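You operate a simulated robot arm through the tools that you are given. There is no shell and no other tool.

Carry out the task below with a simulated two-armed robot. There is one attempt and no reset: what you move stays moved.

## Task
Set up the patcher from the job card and run it empty.
Fine: switch it on, set heat and dwell as on the card, push the empty slide in; one run; the three blocks by the patcher stay.

It is judged by the outcome, as a careful person would: the job done as asked, and still so three seconds after it is handed in. It fails if anything else is knocked over, pushed out of place, dropped, spilled or broken.

## Robot
Two 7-joint arms with two-finger grippers on one trunk that stands fixed in place. Base frame: the origin is at the foot of the trunk, x ahead of it, y to its left, z up; the work surface is at about z = 800. Readings come in mm, rad, newtons and seconds.
The left shoulder is at [98, 175, 1025], the right one opposite. With the tool pointing down near the work surface each hand reaches from about 100 to 900 mm from the base axis, measured 20 degrees to its own side. Payload 2.94 kg a hand.
Tool frame (each hand has its own): the origin (TCP) lies between the finger pads and is the grasp point; the fingertips stand 30 mm ahead of it; z points along the fingers, y is the line along which they close. The gripper opens to 138 mm; its body begins 109 mm behind the TCP.
Orientation is that of the tool frame in the base frame, as a unit quaternion [w, x, y, z]. With the fingers straight down and closing along the base's y, the tool's x points along the base's -x, its y along +y and its z along -z.

## Interface
- The arms move only by the tool servo_tool. It takes "left_targets", "right_targets" or both (then of equal length, played together; a hand with none holds still); each is a list of rows, each a list of 7 numbers: the shift along the tool's x, y, z in units of 250 mm (1.0 is 250 mm), then the turn, a rotation vector about the tool's x, y, z in units of 45 degrees (1.0 is 45 degrees), then the opening, from 0 (shut) to 1 (fully open). In form: [[tx, ty, tz, wx, wy, wz, fingers], ...]. A call has 1 to 20 rows; each row is the pose to reach, as a shift and turn from the pose commanded when the call began, along the tool's axes at that moment. A call with a number of a shift or a turn outside -1 to 1 is refused whole. Each row takes 0.2 s and may step no farther than 50 mm and 0.15 rad from the row before; otherwise, or with a gripper value out of range, the whole call is refused. Where a pose cannot be reached the arm comes as near as it can. A force on the tool above 40 N (or 10 N above the force at the start of the call, whichever is more), or a blocked arm, ends the call early, and 0.2 s more pass. Each finger travels about 45 mm/s and halts on what it meets, pressing with about 37 N; the grip force reading is that of the motor and also rises with nothing between the fingers. The clock runs only during rows and for 0.2 s after the last one: add rows that repeat a pose to give the fingers time. It gives the time, the measured TCP pose, the force on the tool (base axes), the opening and the grip force at its end, in the units of the frame above (readings bear some noise), with the torque about the TCP (base axes, N m) and any sound that the robot's microphone picked up, and new pictures: "views" is both (left out), scene, wrist or none (wrist: the cameras of the hands that moved).
- Cameras (640 x 400 px; columns grow to the right, rows downward): "scene" is now at [214.7, -10.2, 1480.2]; the picture's right is [-0.15, -0.99, 0.00], its down [-0.87, 0.13, -0.48] and it looks along [0.47, -0.07, -0.88] (base axes); focal length 338 px, centre (320, 200). "left" rides on the left gripper at [71, -19, -146] in its tool frame; the picture's right is [0.26, 0.97, 0.00], its down [-0.85, 0.23, -0.48] and it looks along [-0.46, 0.12, 0.88] (tool axes); focal length 280 px, centre (320, 200). "right" rides on the right gripper at [71, 19, -146] in its tool frame; the picture's right is [-0.26, 0.97, 0.00], its down [-0.85, -0.23, -0.48] and it looks along [-0.46, -0.13, 0.88] (tool axes); focal length 280 px, centre (320, 200).
- lift_body(by): moves the trunk up (or, below 0, down) by that many mm; the arms and the scene camera ride with it, the base frame stays. It gives what a move gives, with no picture.
- head_to(pan, tilt): turns the head with the scene camera to pan (to the left, within 2.094 rad either way) and tilt (down, from -0.506 to 1.204), counted from straight ahead of the robot (the tilt from the chest, where the trunk bows). It gives what a move gives, and a new picture of the scene camera.
- probe_pixels(camera, pixels): there is no depth. For up to 12 entries [column, row, z] of the newest picture of that camera ("zoom" is the newest enlarged one), the place [x, y] in the base frame at which the ray of that pixel passes the height z, good to about 3 mm. It takes no simulated time.
- zoom(camera, box): a new picture of the part [left, top, right, bottom] of that camera's present view, enlarged. It takes no simulated time.
- finish_job(): hands the job in; it is judged then, once.

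Open the grippers and draw the arms clear of the work before you hand the job in, unless the task says otherwise.

The tools are called as name(argument=value, ...) on one line, values as JSON. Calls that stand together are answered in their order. servo_tool: Moves the arms, as the interface text tells. Its arguments: {"type":"object","properties":{"left_targets":{"type":"array"},"right_targets":{"type":"array"},"views":{"type":"string","enum":["both","scene","wrist","none"]}},"required":[]} The other tools are called the same way: lift_body (by) moves the trunk up or down; head_to (pan, tilt) turns the head that bears the scene camera; probe_pixels (camera, pixels) gives the place at which the rays of pixels pass given heights; zoom (camera, box) takes an enlarged picture of a part of a camera's view; finish_job () hands the job in.

At the start:

```text
t: 0.0
left_eef_pos: [551.6, 187.9, 1055.1]
left_ee_rot: [0.0, 0.0, 1.0, -0.001]
left_force: [-0.1, -0.7, 0.2]
left_ft_torque: [-0.03, 0.02, 0.0]
left_finger_gap: 137.8
left_grasp_force: 0.0
right_eef_pos: [447.7, -246.8, 1057.7]
right_ee_rot: [0.0, 0.0, 1.0, -0.001]
right_force: [-0.6, -0.2, 0.0]
right_ft_torque: [-0.01, -0.02, 0.01]
right_finger_gap: 138.1
right_grasp_force: 0.2
trunk travel left (down, up): [-200.0, 534.0]
head pan, tilt (commanded): [-0.15, 1.073]
```

scene: 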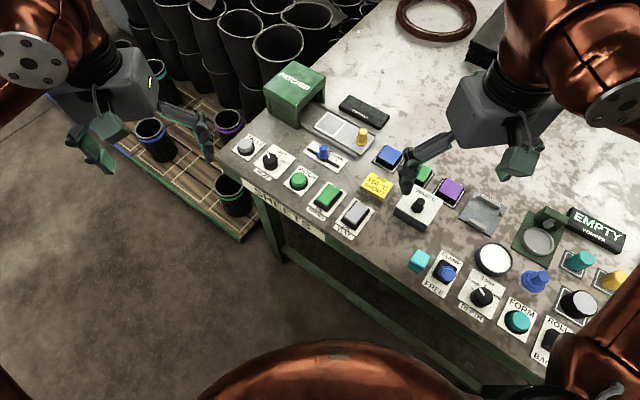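
right: 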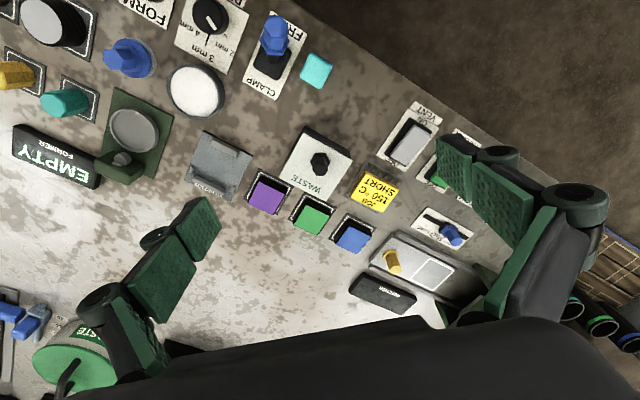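
left: 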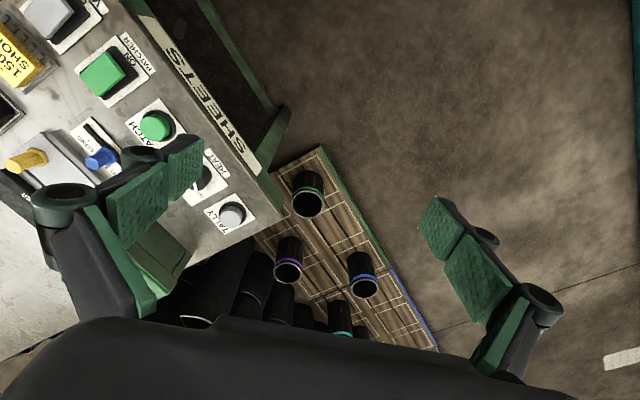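

I see the patcher at about (295,90) with its slide, and controls along the front edge. I zoom on the panel and the job card to read the labels.

zoom(camera="scene", box=[220, 50, 400, 162])

zoom(camera="scene", box=[220, 120, 400, 240])

zoom(camera="right", box=[330, 100, 520, 320])

zoom(camera="left", box=[0, 0, 280, 240])

```text
3.56 times, centred on (310, 106) of scene
```

zoom: 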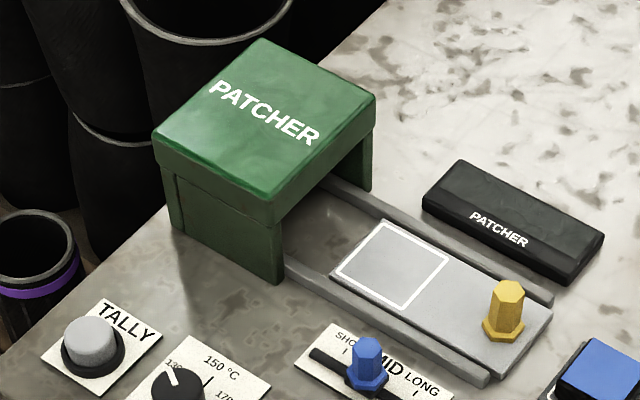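

```text
3.33 times, centred on (310, 180) of scene
```

zoom: 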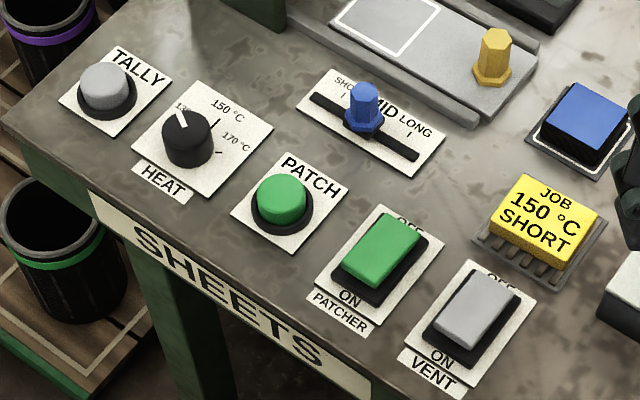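

```text
1.82 times, centred on (425, 210) of right
```

zoom: 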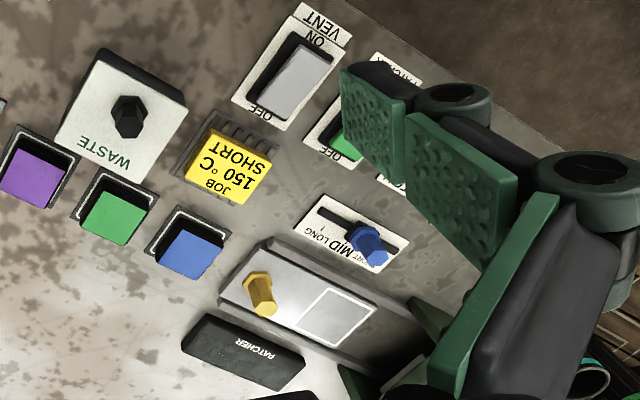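

```text
1.67 times, centred on (140, 120) of left
```

zoom: 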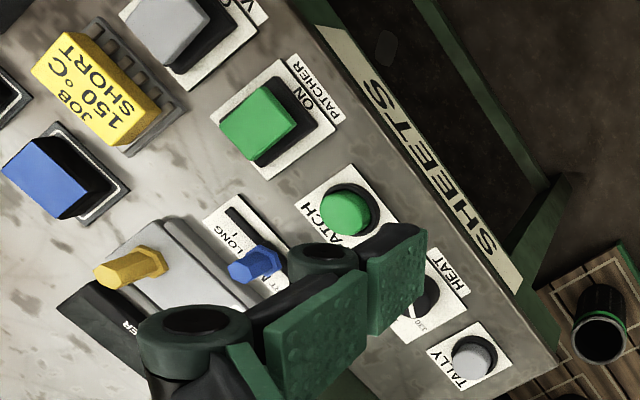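

The card reads 150 °C, SHORT; the heat knob points at 130, dwell at MID. I probe the positions of the controls in the scene picture.

probe_pixels(camera="scene", pixels=[[246, 147, 800], [270, 161, 800], [298, 181, 800], [326, 198, 800], [354, 215, 800], [323, 155, 800], [361, 136, 800], [376, 187, 800], [389, 156, 800], [364, 110, 800], [295, 90, 880], [344, 131, 800]])

zoom(camera="scene", box=[230, 130, 350, 205])

```text
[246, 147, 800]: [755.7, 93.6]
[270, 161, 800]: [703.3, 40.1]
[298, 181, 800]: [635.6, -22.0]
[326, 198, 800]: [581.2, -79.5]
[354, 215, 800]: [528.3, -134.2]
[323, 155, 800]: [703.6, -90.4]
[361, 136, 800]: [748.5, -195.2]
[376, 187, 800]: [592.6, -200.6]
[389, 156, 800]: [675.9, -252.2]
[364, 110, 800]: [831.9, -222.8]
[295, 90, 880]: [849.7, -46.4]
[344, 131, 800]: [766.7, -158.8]
```

```text
5.33 times, centred on (290, 168) of scene
```

zoom: 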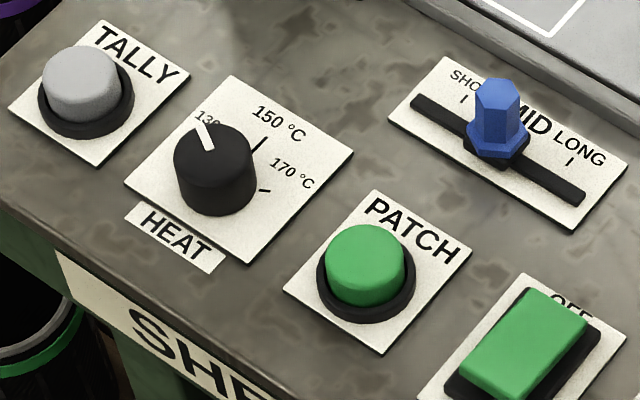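

The controls lie along a line about 45° to the base axes. I zoom in more on individual controls to measure their geometry.

zoom(camera="scene", box=[250, 140, 298, 170])

probe_pixels(camera="zoom", pixels=[[320, 200, 800], [100, 200, 800]])

```text
13.33 times, centred on (274, 155) of scene
```

zoom: 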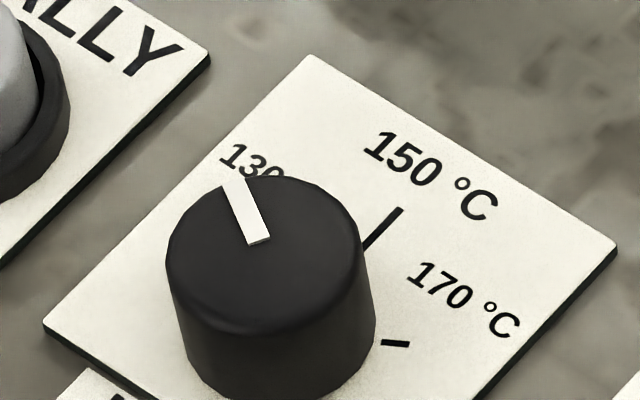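

```text
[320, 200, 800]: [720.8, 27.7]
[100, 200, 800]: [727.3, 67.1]
```

I probe the plate's corners, the ticks, and the knob top to find the axis and the heat angles.

probe_pixels(camera="zoom", pixels=[[308, 55, 803], [616, 248, 803], [44, 325, 803], [402, 208, 803], [365, 248, 803], [408, 343, 803], [383, 342, 803], [262, 255, 825], [262, 255, 830], [232, 180, 828], [258, 242, 828], [280, 395, 803]])

zoom(camera="scene", box=[298, 135, 350, 168])

```text
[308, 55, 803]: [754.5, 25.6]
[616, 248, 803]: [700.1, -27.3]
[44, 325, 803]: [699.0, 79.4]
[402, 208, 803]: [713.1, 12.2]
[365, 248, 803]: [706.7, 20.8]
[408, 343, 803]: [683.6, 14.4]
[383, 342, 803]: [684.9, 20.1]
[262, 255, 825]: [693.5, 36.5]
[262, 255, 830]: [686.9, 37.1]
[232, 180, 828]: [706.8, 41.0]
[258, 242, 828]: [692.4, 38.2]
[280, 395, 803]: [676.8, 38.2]
```

```text
12.12 times, centred on (324, 152) of scene
```

zoom: 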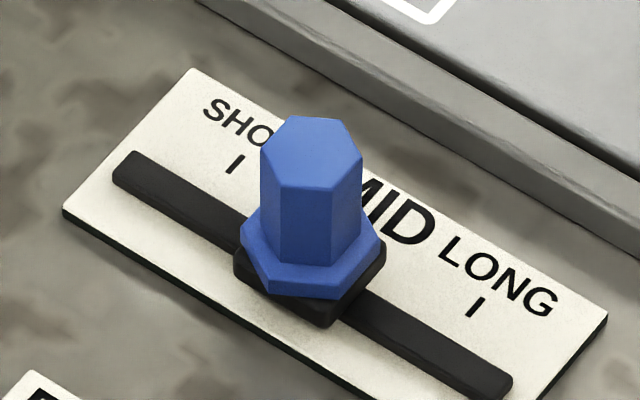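

Heat: the knob axis works out near (689, 37), top near z 828, pointer about -58° from straight up and 150 straight up on the plate. I now measure the dwell slider from the newest zoom.

probe_pixels(camera="zoom", pixels=[[190, 70, 803], [607, 315, 803], [63, 208, 803], [235, 163, 803], [475, 305, 803], [130, 165, 804], [495, 385, 804], [312, 150, 835], [312, 150, 840], [312, 150, 845], [310, 285, 806], [400, 145, 812]])

zoom(camera="scene", box=[306, 180, 354, 210])

probe_pixels(camera="zoom", pixels=[[320, 200, 800]])

```text
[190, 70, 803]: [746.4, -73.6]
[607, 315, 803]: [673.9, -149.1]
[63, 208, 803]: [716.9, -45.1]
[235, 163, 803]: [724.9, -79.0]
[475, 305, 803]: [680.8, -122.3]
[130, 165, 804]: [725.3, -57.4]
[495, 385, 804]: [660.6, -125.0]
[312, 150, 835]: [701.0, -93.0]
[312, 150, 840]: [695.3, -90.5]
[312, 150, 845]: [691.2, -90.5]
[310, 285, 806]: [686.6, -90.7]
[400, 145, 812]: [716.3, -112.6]
```

```text
13.33 times, centred on (330, 195) of scene
```

zoom: 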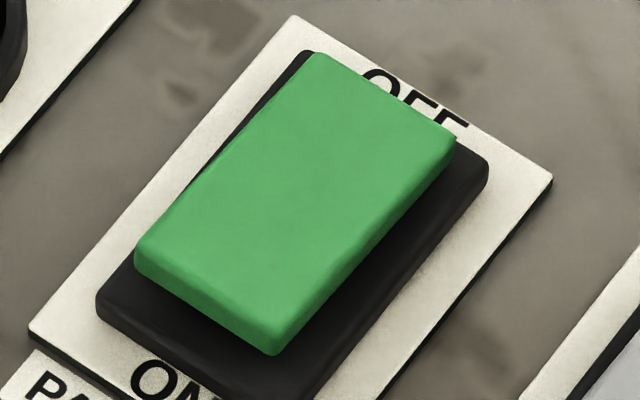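

```text
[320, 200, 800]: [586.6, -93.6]
```

The slider sits at about (693,-91), with SHORT about 31 mm toward (715,-69). Now I measure the PATCHER rocker, whose OFF end appears pressed (ON end raised, near (205,300) in the zoom).

probe_pixels(camera="zoom", pixels=[[293, 15, 803], [552, 180, 803], [30, 330, 803], [318, 55, 812], [455, 140, 812], [135, 255, 820], [275, 345, 820], [135, 255, 825], [275, 345, 825], [295, 200, 818], [97, 298, 808], [488, 165, 808]])

zoom(camera="scene", box=[274, 165, 322, 195])

probe_pixels(camera="zoom", pixels=[[320, 200, 800], [320, 200, 820]])

```text
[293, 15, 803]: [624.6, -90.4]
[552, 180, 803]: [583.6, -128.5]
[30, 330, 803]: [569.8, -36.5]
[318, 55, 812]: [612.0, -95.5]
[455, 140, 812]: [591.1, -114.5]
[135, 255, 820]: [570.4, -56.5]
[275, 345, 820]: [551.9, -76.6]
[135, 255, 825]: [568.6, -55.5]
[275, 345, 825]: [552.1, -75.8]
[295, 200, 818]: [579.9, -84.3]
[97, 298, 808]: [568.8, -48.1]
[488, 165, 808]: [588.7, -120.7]
```

```text
13.33 times, centred on (298, 180) of scene
```

zoom: 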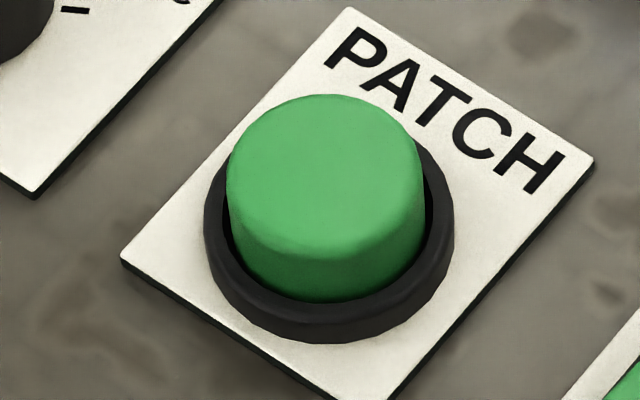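

```text
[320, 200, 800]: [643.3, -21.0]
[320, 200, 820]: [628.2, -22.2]
```

I probe the PATCH button points in the newest zoom, then zoom on the slide and hood.

probe_pixels(camera="zoom", pixels=[[348, 8, 803], [593, 160, 803], [122, 255, 803], [322, 165, 820], [322, 165, 825], [322, 165, 830], [330, 230, 808], [320, 295, 808], [326, 340, 803]])

zoom(camera="scene", box=[256, 55, 400, 145])

probe_pixels(camera="zoom", pixels=[[320, 200, 800], [320, 200, 900]])

```text
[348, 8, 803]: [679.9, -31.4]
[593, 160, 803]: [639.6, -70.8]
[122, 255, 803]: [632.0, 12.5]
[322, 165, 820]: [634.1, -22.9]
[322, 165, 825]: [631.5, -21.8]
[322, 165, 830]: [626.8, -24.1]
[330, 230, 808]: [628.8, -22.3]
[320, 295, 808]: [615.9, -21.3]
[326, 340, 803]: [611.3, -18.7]
```

```text
4.44 times, centred on (328, 100) of scene
```

zoom: 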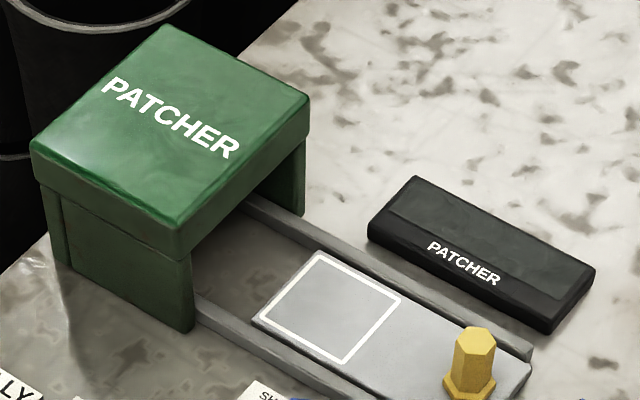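

```text
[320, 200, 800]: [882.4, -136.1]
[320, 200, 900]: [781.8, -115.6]
```

I probe the hood's feet, its top corners at trial heights, the slide corners and the handle.

probe_pixels(camera="zoom", pixels=[[190, 332, 800], [75, 270, 800], [300, 215, 800], [178, 230, 880], [178, 230, 900], [178, 230, 920], [310, 100, 900], [32, 145, 900], [255, 318, 806], [318, 250, 806], [350, 362, 806], [400, 295, 806]])

probe_pixels(camera="zoom", pixels=[[530, 360, 806], [475, 340, 840], [475, 340, 845], [475, 340, 850], [470, 390, 810], [195, 305, 806], [245, 205, 806], [532, 345, 808], [415, 180, 820], [595, 268, 820], [370, 225, 820], [550, 325, 810]])

zoom(camera="scene", box=[324, 115, 388, 155])

```text
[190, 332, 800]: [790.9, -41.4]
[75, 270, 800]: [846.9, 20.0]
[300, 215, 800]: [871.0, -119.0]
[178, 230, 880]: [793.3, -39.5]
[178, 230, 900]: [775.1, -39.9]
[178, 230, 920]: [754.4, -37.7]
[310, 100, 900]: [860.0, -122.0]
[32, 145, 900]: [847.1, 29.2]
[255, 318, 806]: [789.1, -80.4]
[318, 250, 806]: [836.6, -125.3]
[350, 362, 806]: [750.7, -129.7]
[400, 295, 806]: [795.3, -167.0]
```

```text
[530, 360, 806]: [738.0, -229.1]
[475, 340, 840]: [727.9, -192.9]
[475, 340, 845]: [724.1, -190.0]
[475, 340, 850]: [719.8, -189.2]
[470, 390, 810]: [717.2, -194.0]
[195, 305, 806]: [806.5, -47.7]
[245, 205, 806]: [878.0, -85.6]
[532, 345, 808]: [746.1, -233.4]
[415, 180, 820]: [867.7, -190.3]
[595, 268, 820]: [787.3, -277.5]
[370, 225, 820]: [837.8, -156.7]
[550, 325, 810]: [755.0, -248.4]
```

```text
10.00 times, centred on (356, 135) of scene
```

zoom: 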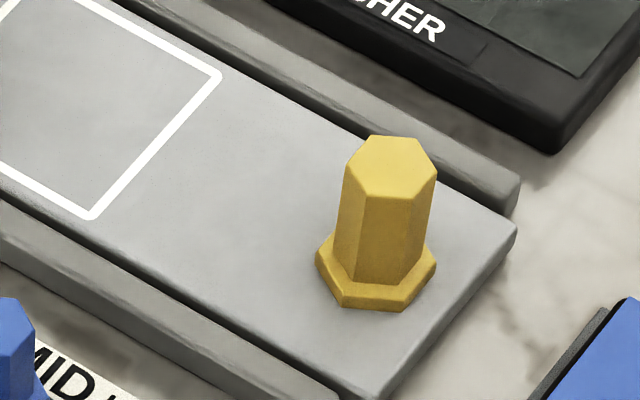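

Geometry is clear: hood spans about 800–890 in height, slide axis along (+0.707,+0.707), travel about 100 mm. I first draw the right hand aside and bring the left hand, fingers closing, high above the PATCHER rocker with a 45° yaw.

servo_tool(left_targets=[[-0.01, -0.16, 0.03, 0, 0, -0.16, 0.8], [-0.02, -0.33, 0.07, 0, 0, -0.33, 0.6], [-0.03, -0.49, 0.11, 0, 0, -0.5, 0.4], [-0.04, -0.65, 0.15, 0, 0, -0.67, 0.2], [-0.05, -0.82, 0.19, 0, 0, -0.83, 0], [-0.06, -0.98, 0.22, 0, 0, -1.0, 0], [-0.06, -0.98, 0.22, 0, 0, -1.0, 0], [-0.06, -0.98, 0.22, 0, 0, -1.0, 0]], right_targets=[[0.02, -0.1, 0, 0, 0, 0, 0.9], [0.04, -0.2, 0, 0, 0, 0, 0.8], [0.06, -0.3, 0, 0, 0, 0, 0.7], [0.08, -0.4, 0, 0, 0, 0, 0.6], [0.1, -0.5, 0, 0, 0, 0, 0.5], [0.12, -0.62, 0, 0, 0, 0, 0.4], [0.12, -0.62, 0, 0, 0, 0, 0.4], [0.12, -0.62, 0, 0, 0, 0, 0.4]])

```text
t: 1.8
left_eef_pos: [566.5, -57.4, 1001.5]
left_ee_rot: [-0.001, -0.383, 0.924, 0.0]
left_force: [-0.2, -0.2, 0.6]
left_ft_torque: [0.05, 0.0, -0.01]
left_finger_gap: 0.2
left_grasp_force: 13.2
right_eef_pos: [417.1, -401.8, 1056.2]
right_ee_rot: [0.0, 0.001, 1.0, 0.0]
right_force: [0.6, 0.0, 0.4]
right_ft_torque: [0.0, -0.01, 0.02]
right_finger_gap: 54.9
right_grasp_force: 0.1
trunk travel left (down, up): [-200.0, 534.0]
head pan, tilt (commanded): [-0.15, 1.073]
```

scene: 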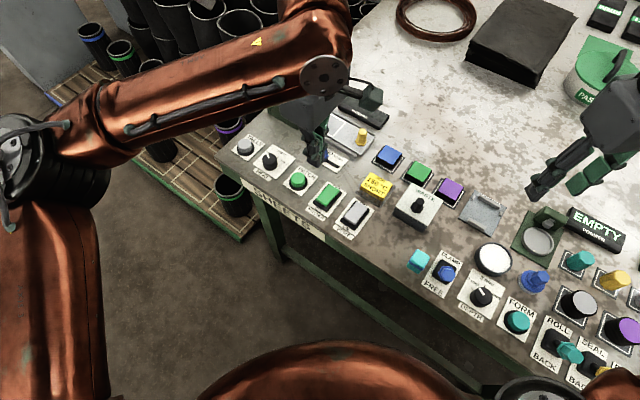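
right: 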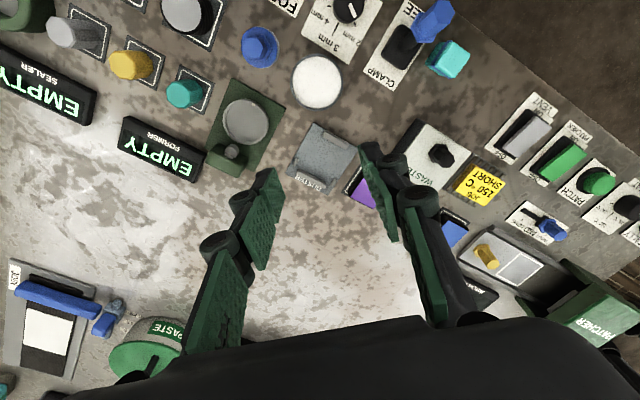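
left: 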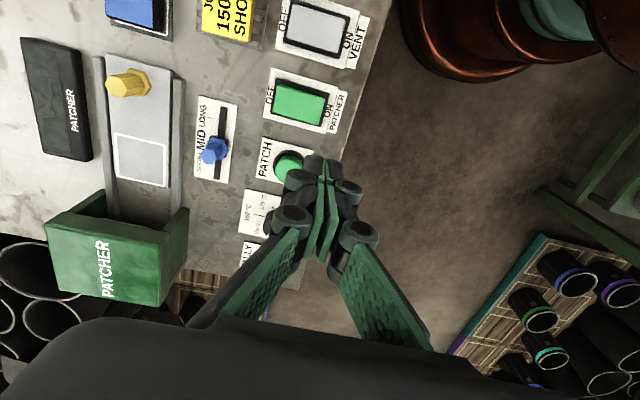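

The left hand hovers at (566,-57,1001), finger tips at (327,160) in its wrist picture; rocker at (300,100). I zoom in the wrist view to refine the rocker's position and tilt.

zoom(camera="left", box=[240, 50, 368, 130])

probe_pixels(camera="left", pixels=[[325, 108, 820], [276, 93, 812], [300, 101, 818], [290, 167, 825], [215, 150, 840], [128, 83, 845]])

zoom(camera="left", box=[280, 130, 376, 260])

```text
5.00 times, centred on (304, 90) of left
```

zoom: 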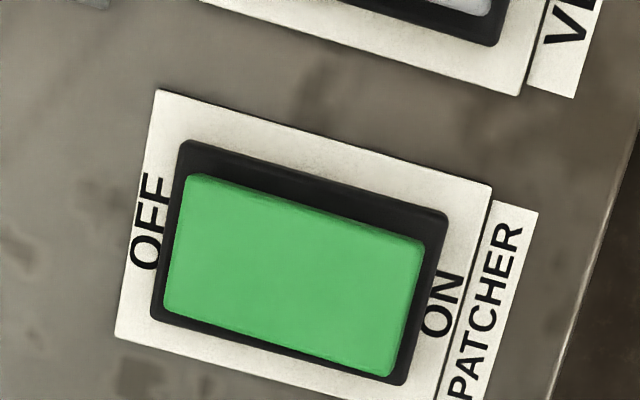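

```text
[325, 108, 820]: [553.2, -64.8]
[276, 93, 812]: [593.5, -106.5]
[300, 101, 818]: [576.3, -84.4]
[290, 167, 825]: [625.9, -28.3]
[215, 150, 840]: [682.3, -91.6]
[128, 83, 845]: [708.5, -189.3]
```

```text
3.08 times, centred on (328, 195) of left
```

zoom: 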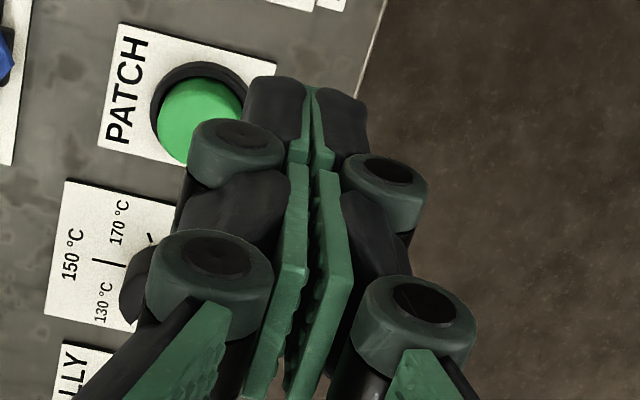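

I probe the ON edge and centre of the rocker through the wrist camera, plus button and knob points for cross-checking.

probe_pixels(camera="left", pixels=[[321, 111.8, 822], [275.4, 98.6, 813], [298, 105, 818], [272, 68.5, 803], [337.5, 87, 803]])

zoom(camera="left", box=[180, 90, 308, 170])

zoom(camera="left", box=[80, 50, 208, 130])

```text
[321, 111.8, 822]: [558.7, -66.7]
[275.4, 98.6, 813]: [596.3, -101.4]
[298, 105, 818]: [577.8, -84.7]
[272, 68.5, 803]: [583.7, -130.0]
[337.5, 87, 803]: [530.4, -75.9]
```

```text
5.00 times, centred on (244, 130) of left
```

zoom: 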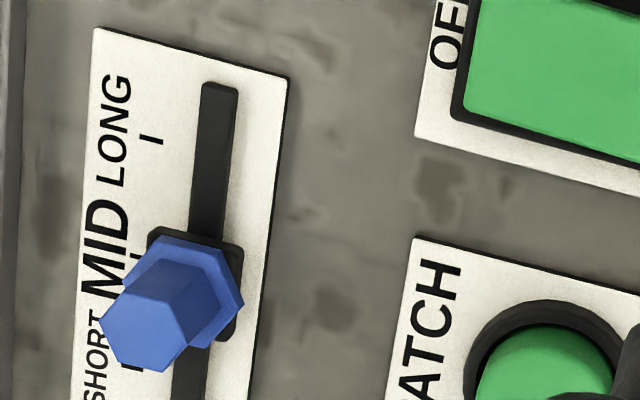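

```text
5.00 times, centred on (144, 90) of left
```

zoom: 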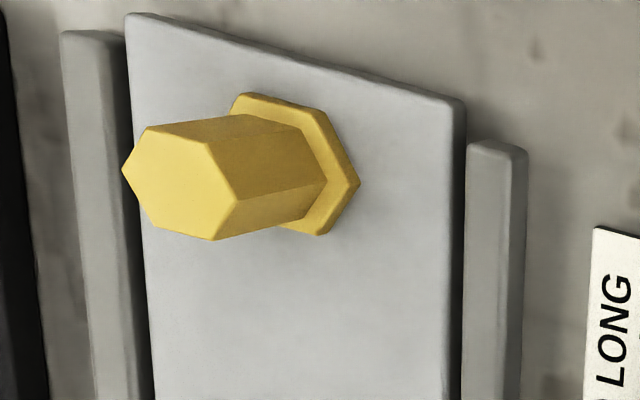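

I re-probe the true knob tops: slider top at (210,155) and handle top at (116.6,86.6) in the wrist picture.

probe_pixels(camera="left", pixels=[[210, 155, 835], [210, 155, 840], [210, 155, 845], [210, 155, 850], [116.6, 86.6, 840], [116.6, 86.6, 845], [116.6, 86.6, 850], [116.6, 86.6, 855], [140, 83, 815], [219, 149, 812]])

probe_pixels(camera="scene", pixels=[[363.1, 138.2, 840], [363.1, 138.2, 845], [363.1, 138.2, 850], [361.5, 142, 815]])

```text
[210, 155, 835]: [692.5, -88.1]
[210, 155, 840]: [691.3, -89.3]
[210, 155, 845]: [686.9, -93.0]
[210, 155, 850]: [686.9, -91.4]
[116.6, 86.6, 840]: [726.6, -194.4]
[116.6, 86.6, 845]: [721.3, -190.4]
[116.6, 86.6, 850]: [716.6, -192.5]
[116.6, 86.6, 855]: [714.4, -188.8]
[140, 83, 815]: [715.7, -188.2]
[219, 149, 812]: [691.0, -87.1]
```

```text
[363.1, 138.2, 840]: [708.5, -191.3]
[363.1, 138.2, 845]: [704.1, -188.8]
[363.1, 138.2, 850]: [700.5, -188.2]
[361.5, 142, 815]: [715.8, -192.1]
```

Readings agree (rocker ON edge ≈ (559,-66)). I shift the left hand over the ON end at (566,-73) and descend until tips are about 13 mm above it.

servo_tool(left_targets=[[0.0456, -0.043, 0.16, 0, 0, 0, 0], [0.0456, -0.043, 0.34, 0, 0, 0, 0], [0.0456, -0.043, 0.5, 0, 0, 0, 0], [0.0456, -0.043, 0.546, 0, 0, 0, 0], [0.0456, -0.043, 0.546, 0, 0, 0, 0]])

```text
t: 3.0
left_eef_pos: [564.6, -71.0, 863.0]
left_ee_rot: [0.0, -0.383, 0.924, 0.0]
left_force: [0.1, 0.7, -0.1]
left_ft_torque: [0.03, 0.0, -0.01]
left_finger_gap: 0.0
left_grasp_force: 28.6
right_eef_pos: [416.3, -401.6, 1058.6]
right_ee_rot: [0.0, 0.0, 1.0, 0.0]
right_force: [-0.2, -0.5, 0.3]
right_ft_torque: [0.0, -0.01, 0.03]
right_finger_gap: 55.3
right_grasp_force: 0.1
trunk travel left (down, up): [-200.0, 534.0]
head pan, tilt (commanded): [-0.15, 1.073]
```

scene: 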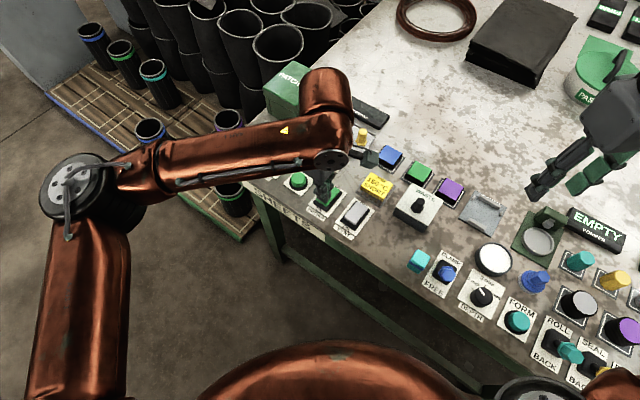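
left: 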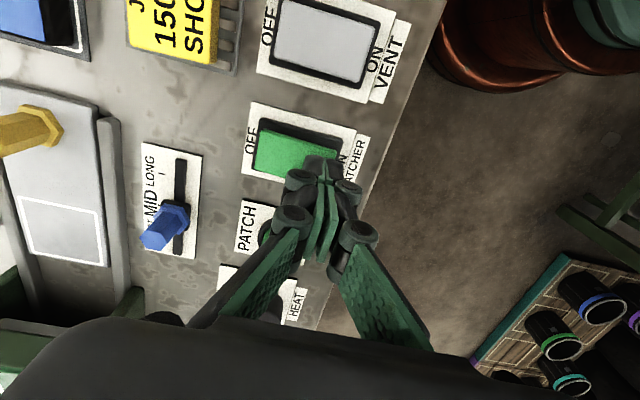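

The tips are over the ON end of the rocker. I press down in small steps, watching the force.

servo_tool(left_targets=[[0, 0, 0.04, 0, 0, 0, 0], [0, 0, 0.06, 0, 0, 0, 0], [0, 0, 0.08, 0, 0, 0, 0], [0, 0, 0.092, 0, 0, 0, 0], [0, 0, 0.1, 0, 0, 0, 0]], views="wrist")

```text
t: 4.0
left_eef_pos: [564.2, -72.0, 848.9]
left_ee_rot: [0.004, -0.382, 0.924, -0.005]
left_force: [-11.7, 8.5, 20.5]
left_ft_torque: [0.09, 0.24, -0.09]
left_finger_gap: 0.0
left_grasp_force: 28.6
right_eef_pos: [415.5, -400.0, 1058.1]
right_ee_rot: [0.0, -0.001, 1.0, -0.001]
right_force: [-0.7, 0.9, 0.5]
right_ft_torque: [0.02, -0.01, 0.02]
right_finger_gap: 55.5
right_grasp_force: 0.0
trunk travel left (down, up): [-200.0, 534.0]
head pan, tilt (commanded): [-0.15, 1.073]
stopped in row 4 (left hand): the force on the tool passed its limit at 44 N (the readings are from after the stop); the commanded pose is now the measured one
```

left: 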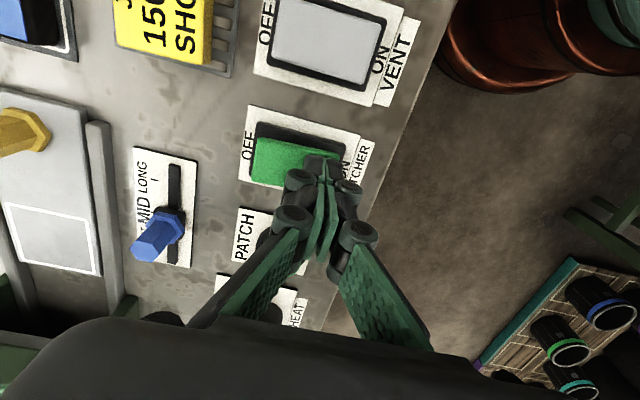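

The press stopped at 44 N with tips at z≈819. I zoom in to see whether the rocker tipped.

zoom(camera="left", box=[230, 95, 390, 195])

zoom(camera="scene", box=[280, 100, 400, 220])

```text
4.00 times, centred on (310, 145) of left
```

zoom: 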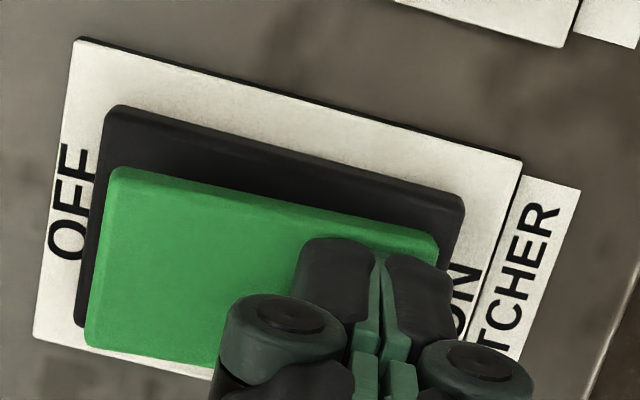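

```text
3.33 times, centred on (340, 160) of scene
```

zoom: 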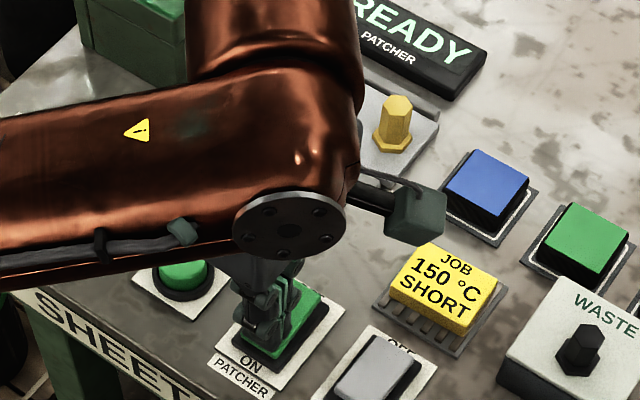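

The display now reads READY: the patcher is on. I raise the left hand and move it over the heat knob, opening the fingers to about 58 mm.

servo_tool(left_targets=[[0, 0, -0.16, 0, 0, 0, 0], [0, 0, -0.33, 0, 0, 0, 0.1], [-0.18, -0.01, -0.36, 0, 0, 0, 0.2], [-0.36, -0.025, -0.36, 0, 0, 0, 0.3], [-0.54, -0.036, -0.36, 0, 0, 0, 0.42], [-0.66, -0.046, -0.36, 0, 0, 0, 0.42], [-0.66, -0.046, -0.36, 0, 0, 0, 0.42]])

```text
t: 5.6
left_eef_pos: [690.7, 34.8, 935.0]
left_ee_rot: [0.003, -0.383, 0.924, -0.004]
left_force: [-0.3, 0.4, -0.1]
left_ft_torque: [-0.01, -0.01, 0.0]
left_finger_gap: 58.0
left_grasp_force: 0.0
right_eef_pos: [416.6, -401.8, 1056.6]
right_ee_rot: [0.0, 0.0, 1.0, 0.0]
right_force: [-0.1, 0.0, -0.3]
right_ft_torque: [0.01, -0.03, -0.02]
right_finger_gap: 55.1
right_grasp_force: 0.0
trunk travel left (down, up): [-200.0, 534.0]
head pan, tilt (commanded): [-0.15, 1.073]
```

scene: 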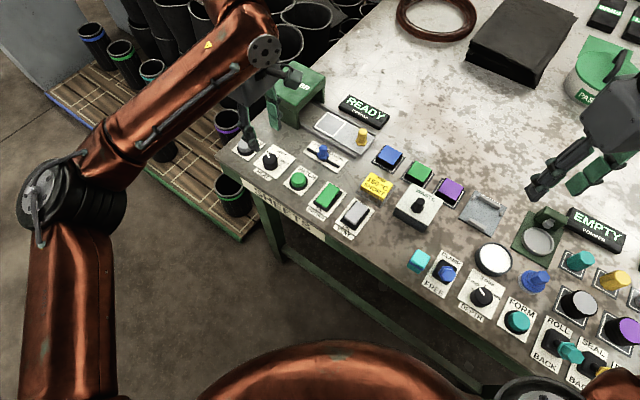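
left: 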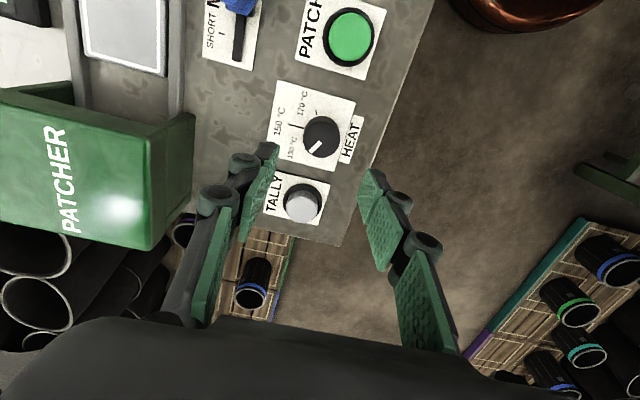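

The knob is visible at (322,137) between the fingers in the wrist picture. I zoom on it to refine its axis and angles.

zoom(camera="left", box=[258, 75, 386, 155])

zoom(camera="scene", box=[230, 50, 390, 150])

```text
5.00 times, centred on (322, 115) of left
```

zoom: 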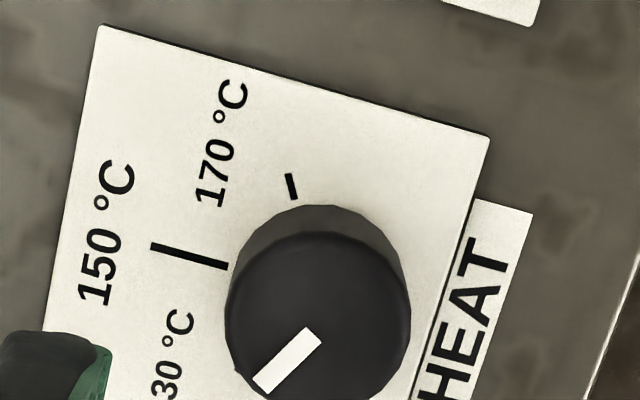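

```text
4.00 times, centred on (310, 100) of scene
```

zoom: 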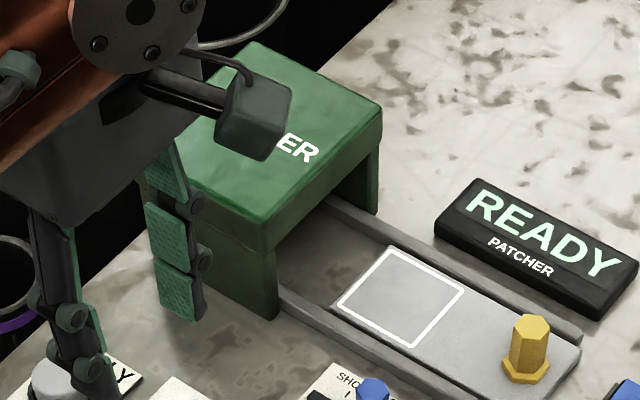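

I probe the knob's top centre from this wrist view.

probe_pixels(camera="left", pixels=[[321.6, 138.6, 824], [321.6, 138.6, 828], [321.6, 138.6, 832], [311.2, 152, 828], [320.4, 143, 828], [291.4, 123.9, 803], [303.6, 128.4, 803], [315.2, 109.8, 803], [316.8, 114.8, 803]])

```text
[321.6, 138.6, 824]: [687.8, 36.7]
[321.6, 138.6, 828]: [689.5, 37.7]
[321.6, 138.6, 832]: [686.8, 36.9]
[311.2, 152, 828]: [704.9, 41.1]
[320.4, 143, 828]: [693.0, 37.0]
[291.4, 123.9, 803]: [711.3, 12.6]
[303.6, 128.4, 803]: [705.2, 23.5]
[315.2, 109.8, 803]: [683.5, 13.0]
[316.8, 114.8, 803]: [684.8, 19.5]
```

Knob axis confirmed at about (688.5,37). I centre the hand on it (3 mm along the closing axis) and descend so that the pads straddle the knob, tips about 9 mm above the table plate level.

servo_tool(left_targets=[[0, 0.0124, 0.12, 0, 0, 0, 0.42], [0, 0.0124, 0.24, 0, 0, 0, 0.42], [0, 0.0124, 0.32, 0, 0, 0, 0.42], [0, 0.0124, 0.384, 0, 0, 0, 0.42], [0, 0.0124, 0.384, 0, 0, 0, 0.42]])

```text
t: 6.8
left_eef_pos: [687.5, 39.0, 839.9]
left_ee_rot: [0.002, -0.382, 0.924, -0.004]
left_force: [0.5, -0.2, 0.0]
left_ft_torque: [0.0, 0.01, 0.01]
left_finger_gap: 58.0
left_grasp_force: 0.1
right_eef_pos: [416.6, -401.9, 1056.9]
right_ee_rot: [-0.001, 0.0, 1.0, 0.0]
right_force: [0.3, -0.3, -0.8]
right_ft_torque: [0.01, 0.0, 0.07]
right_finger_gap: 55.1
right_grasp_force: 0.2
trunk travel left (down, up): [-200.0, 534.0]
head pan, tilt (commanded): [-0.15, 1.073]
```

scene: 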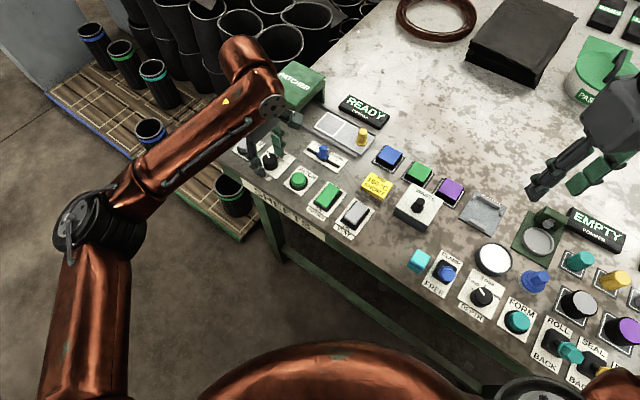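
left: 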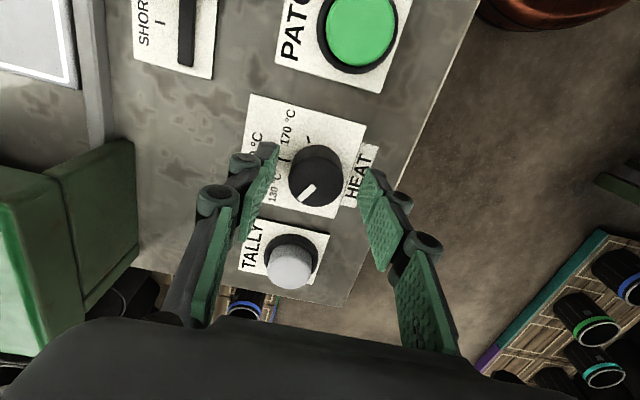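

The knob sits between the pads. I close the fingers on it.

servo_tool(left_targets=[[0, 0, 0, 0, 0, 0, 0.3], [0, 0, 0, 0, 0, 0, 0.2], [0, 0, 0, 0, 0, 0, 0.2], [0, 0, 0, 0, 0, 0, 0.2]], views="wrist")

```text
t: 7.8
left_eef_pos: [689.3, 36.4, 838.5]
left_ee_rot: [0.002, -0.383, 0.924, -0.005]
left_force: [11.2, -14.3, -1.3]
left_ft_torque: [-0.34, -0.55, -0.03]
left_finger_gap: 34.2
left_grasp_force: 45.3
right_eef_pos: [419.3, -402.4, 1056.7]
right_ee_rot: [-0.001, 0.001, 1.0, 0.001]
right_force: [-0.3, -0.6, -0.2]
right_ft_torque: [0.0, 0.02, 0.02]
right_finger_gap: 55.2
right_grasp_force: 0.1
trunk travel left (down, up): [-200.0, 534.0]
head pan, tilt (commanded): [-0.15, 1.073]
```

left: 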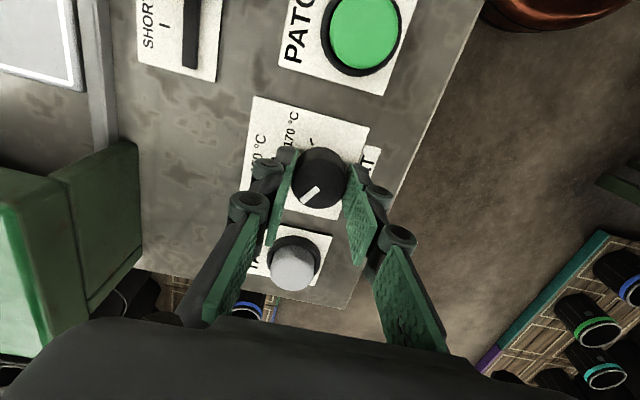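

Grip holds at 34 mm with a small side force, so I nudge 2.5 mm toward relief and begin turning clockwise, 45° first.

servo_tool(left_targets=[[0, -0.008, 0, 0, 0, 0, 0.2], [0, -0.008, 0, 0, 0, 0.18, 0.2], [0, -0.008, 0, 0, 0, 0.36, 0.2], [0, -0.008, 0, 0, 0, 0.54, 0.2], [0, -0.008, 0, 0, 0, 0.72, 0.2], [0, -0.008, 0, 0, 0, 0.88, 0.2], [0, -0.008, 0, 0, 0, 1.0, 0.2], [0, -0.008, 0, 0, 0, 1.0, 0.2]])

```text
t: 9.6
left_eef_pos: [689.8, 37.3, 839.7]
left_ee_rot: [0.003, 0.001, 1.0, -0.001]
left_force: [-21.5, 0.7, -5.2]
left_ft_torque: [0.21, 0.88, 0.0]
left_finger_gap: 34.1
left_grasp_force: 45.3
right_eef_pos: [415.5, -401.2, 1057.7]
right_ee_rot: [0.001, 0.0, 1.0, 0.001]
right_force: [-0.2, 0.4, -0.4]
right_ft_torque: [0.01, 0.01, 0.02]
right_finger_gap: 55.0
right_grasp_force: 0.1
trunk travel left (down, up): [-200.0, 534.0]
head pan, tilt (commanded): [-0.15, 1.073]
```

scene: 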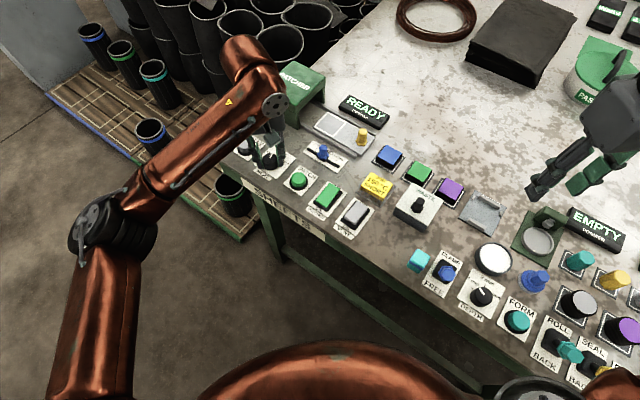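
left: 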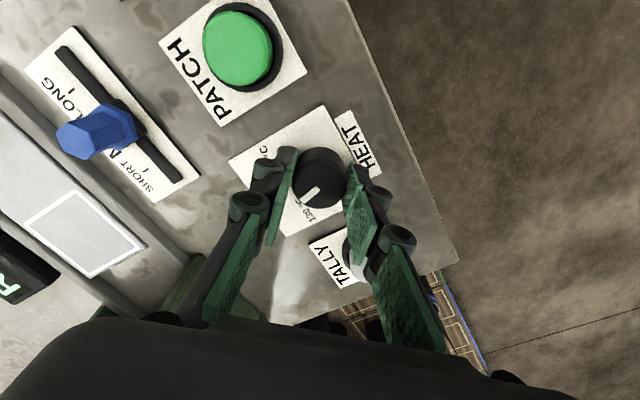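

The pointer kept its direction in the hand's picture while the plate rotated, so the knob turned along. I zoom to measure it.

zoom(camera="left", box=[230, 100, 390, 240])

zoom(camera="scene", box=[240, 130, 304, 170])

```text
2.86 times, centred on (310, 170) of left
```

zoom: 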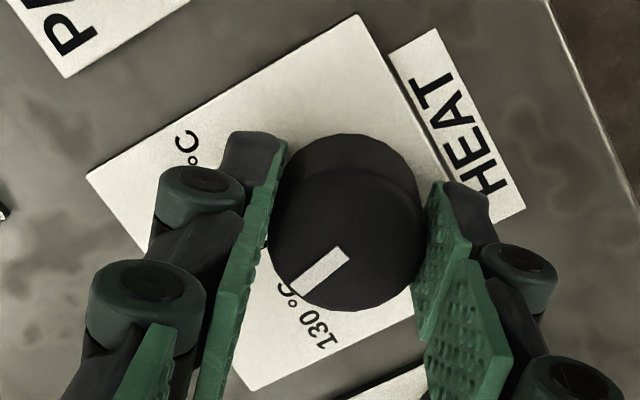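

```text
10.00 times, centred on (272, 150) of scene
```

zoom: 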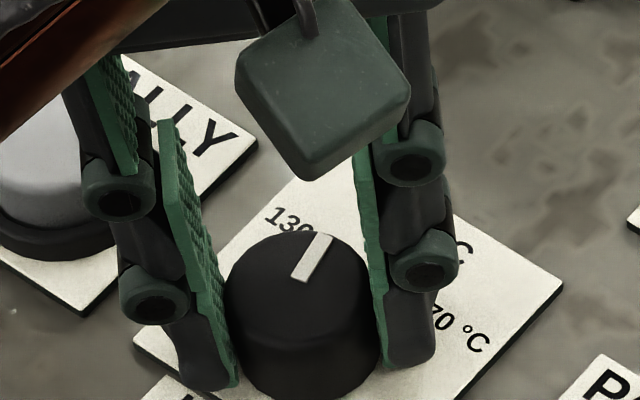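

In the scene zoom the pointer is about 16° short of the 150 mark. I relieve the side force by 2 mm and turn 16° further.

servo_tool(left_targets=[[0.008, 0, 0, 0, 0, 0.0, 0.2], [0.008, 0, 0, 0, 0, 0.12, 0.2], [0.008, 0, 0, 0, 0, 0.24, 0.2], [0.008, 0, 0, 0, 0, 0.36, 0.2], [0.008, 0, 0, 0, 0, 0.36, 0.2]])

zoom(camera="scene", box=[240, 130, 304, 170])

```text
t: 10.8
left_eef_pos: [689.6, 38.4, 839.1]
left_ee_rot: [0.004, 0.139, 0.99, -0.002]
left_force: [-7.2, 4.7, -13.1]
left_ft_torque: [0.02, -0.24, 0.01]
left_finger_gap: 34.0
left_grasp_force: 45.6
right_eef_pos: [418.1, -400.1, 1057.5]
right_ee_rot: [0.0, -0.001, 1.0, 0.0]
right_force: [-0.7, 0.1, -0.3]
right_ft_torque: [-0.02, 0.01, 0.0]
right_finger_gap: 54.8
right_grasp_force: 0.1
trunk travel left (down, up): [-200.0, 534.0]
head pan, tilt (commanded): [-0.15, 1.073]
```

scene: 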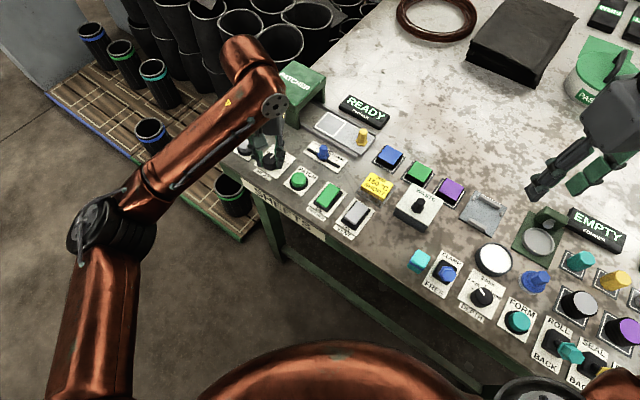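
left: 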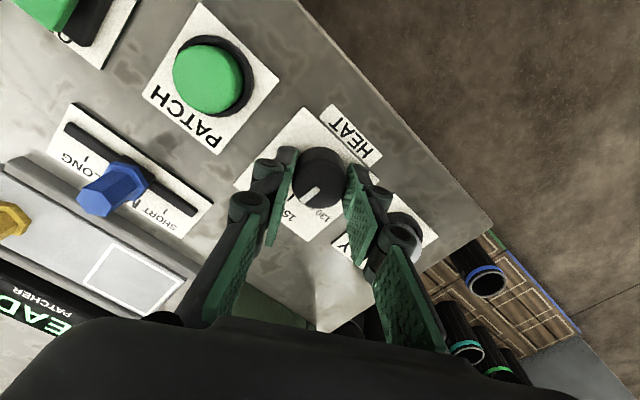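

```text
10.00 times, centred on (272, 150) of scene
```

zoom: 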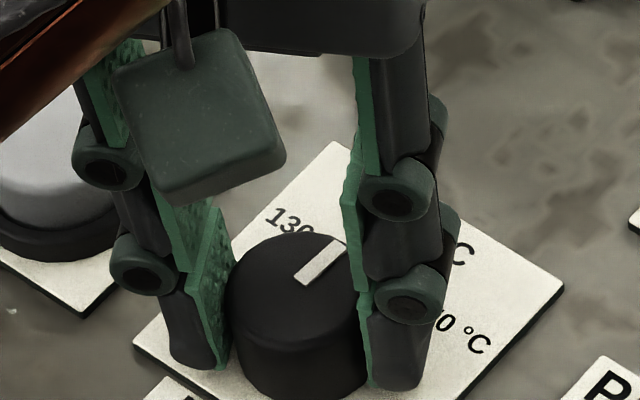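

The pointer is within about 3° of the 150 mark. I open the fingers slightly and check where it settles.

servo_tool(left_targets=[[0, 0, 0, 0, 0, 0, 0.3], [0, 0, 0, 0, 0, 0, 0.36], [0, 0, 0, 0, 0, 0, 0.36]], views="wrist")

zoom(camera="scene", box=[240, 130, 304, 170])

zoom(camera="left", box=[230, 110, 390, 250])

```text
t: 11.6
left_eef_pos: [689.3, 36.9, 841.0]
left_ee_rot: [0.004, 0.141, 0.99, -0.002]
left_force: [-0.1, 0.8, 0.1]
left_ft_torque: [0.02, -0.02, 0.0]
left_finger_gap: 49.9
left_grasp_force: 0.0
right_eef_pos: [417.6, -401.8, 1057.1]
right_ee_rot: [0.0, 0.0, 1.0, 0.0]
right_force: [-0.7, -0.7, -0.5]
right_ft_torque: [0.0, 0.03, 0.01]
right_finger_gap: 55.1
right_grasp_force: 0.1
trunk travel left (down, up): [-200.0, 534.0]
head pan, tilt (commanded): [-0.15, 1.073]
```

left: 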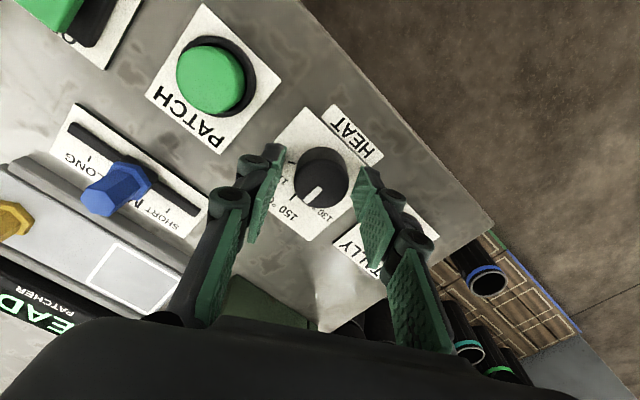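

```text
10.00 times, centred on (272, 150) of scene
```

zoom: 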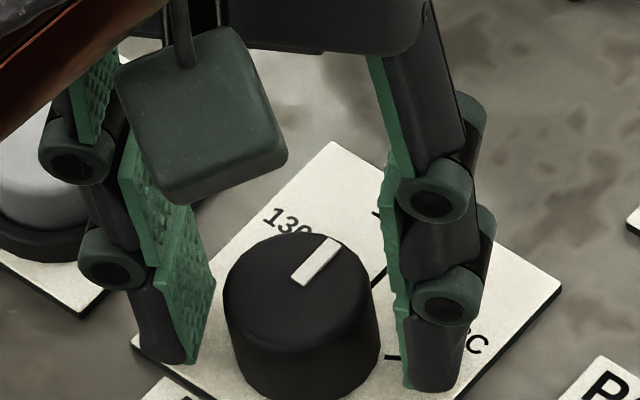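

```text
2.86 times, centred on (310, 180) of left
```

zoom: 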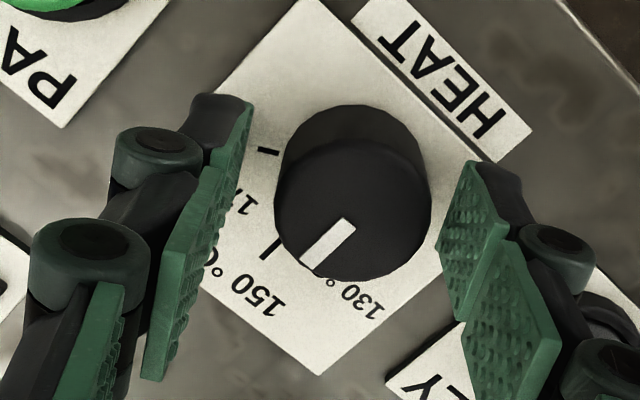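

The pointer now lines up with 150 (within about 2°). I raise the hand, turn it back and move above the dwell slider.

servo_tool(left_targets=[[0, 0, -0.18, 0, 0, 0, 0.36], [0, 0, -0.36, 0, 0, -0.1, 0.36], [-0.03, -0.1, -0.36, 0, 0, -0.28, 0.36], [-0.06, -0.2, -0.36, 0, 0, -0.46, 0.34], [-0.09, -0.3, -0.36, 0, 0, -0.64, 0.32], [-0.12, -0.4, -0.36, 0, 0, -0.82, 0.32], [-0.148, -0.482, -0.36, 0, 0, -1.0, 0.32], [-0.148, -0.482, -0.36, 0, 0, -1.0, 0.32]])

zoom(camera="scene", box=[240, 130, 304, 170])

```text
t: 13.4
left_eef_pos: [691.1, -89.6, 930.6]
left_ee_rot: [0.003, -0.25, 0.968, -0.003]
left_force: [0.4, -0.5, -0.2]
left_ft_torque: [-0.02, -0.02, -0.01]
left_finger_gap: 43.8
left_grasp_force: 0.0
right_eef_pos: [417.8, -402.0, 1056.5]
right_ee_rot: [0.001, 0.0, 1.0, 0.001]
right_force: [0.4, 0.2, 1.3]
right_ft_torque: [0.0, 0.01, 0.01]
right_finger_gap: 55.2
right_grasp_force: 0.1
trunk travel left (down, up): [-200.0, 534.0]
head pan, tilt (commanded): [-0.15, 1.073]
```

scene: 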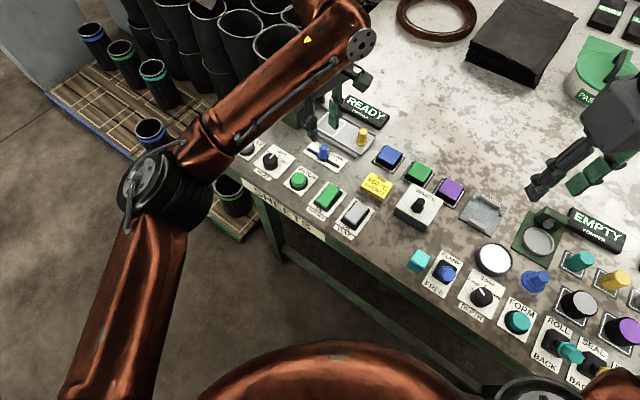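
left: 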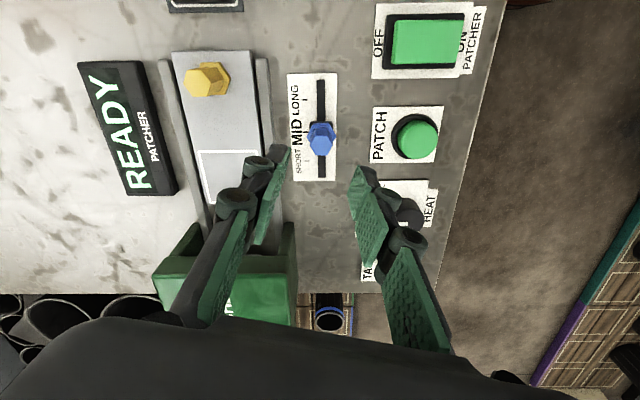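

```text
10.00 times, centred on (272, 150) of scene
```

zoom: 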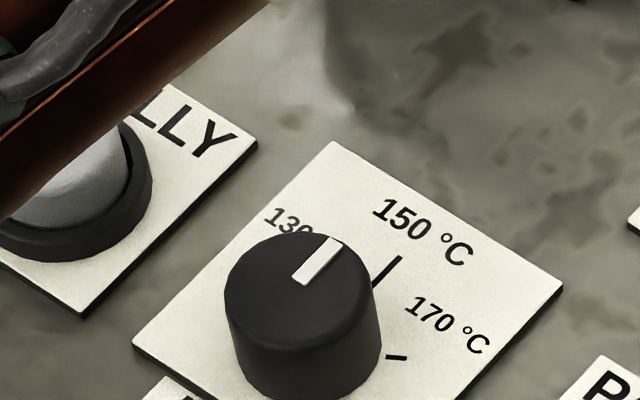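

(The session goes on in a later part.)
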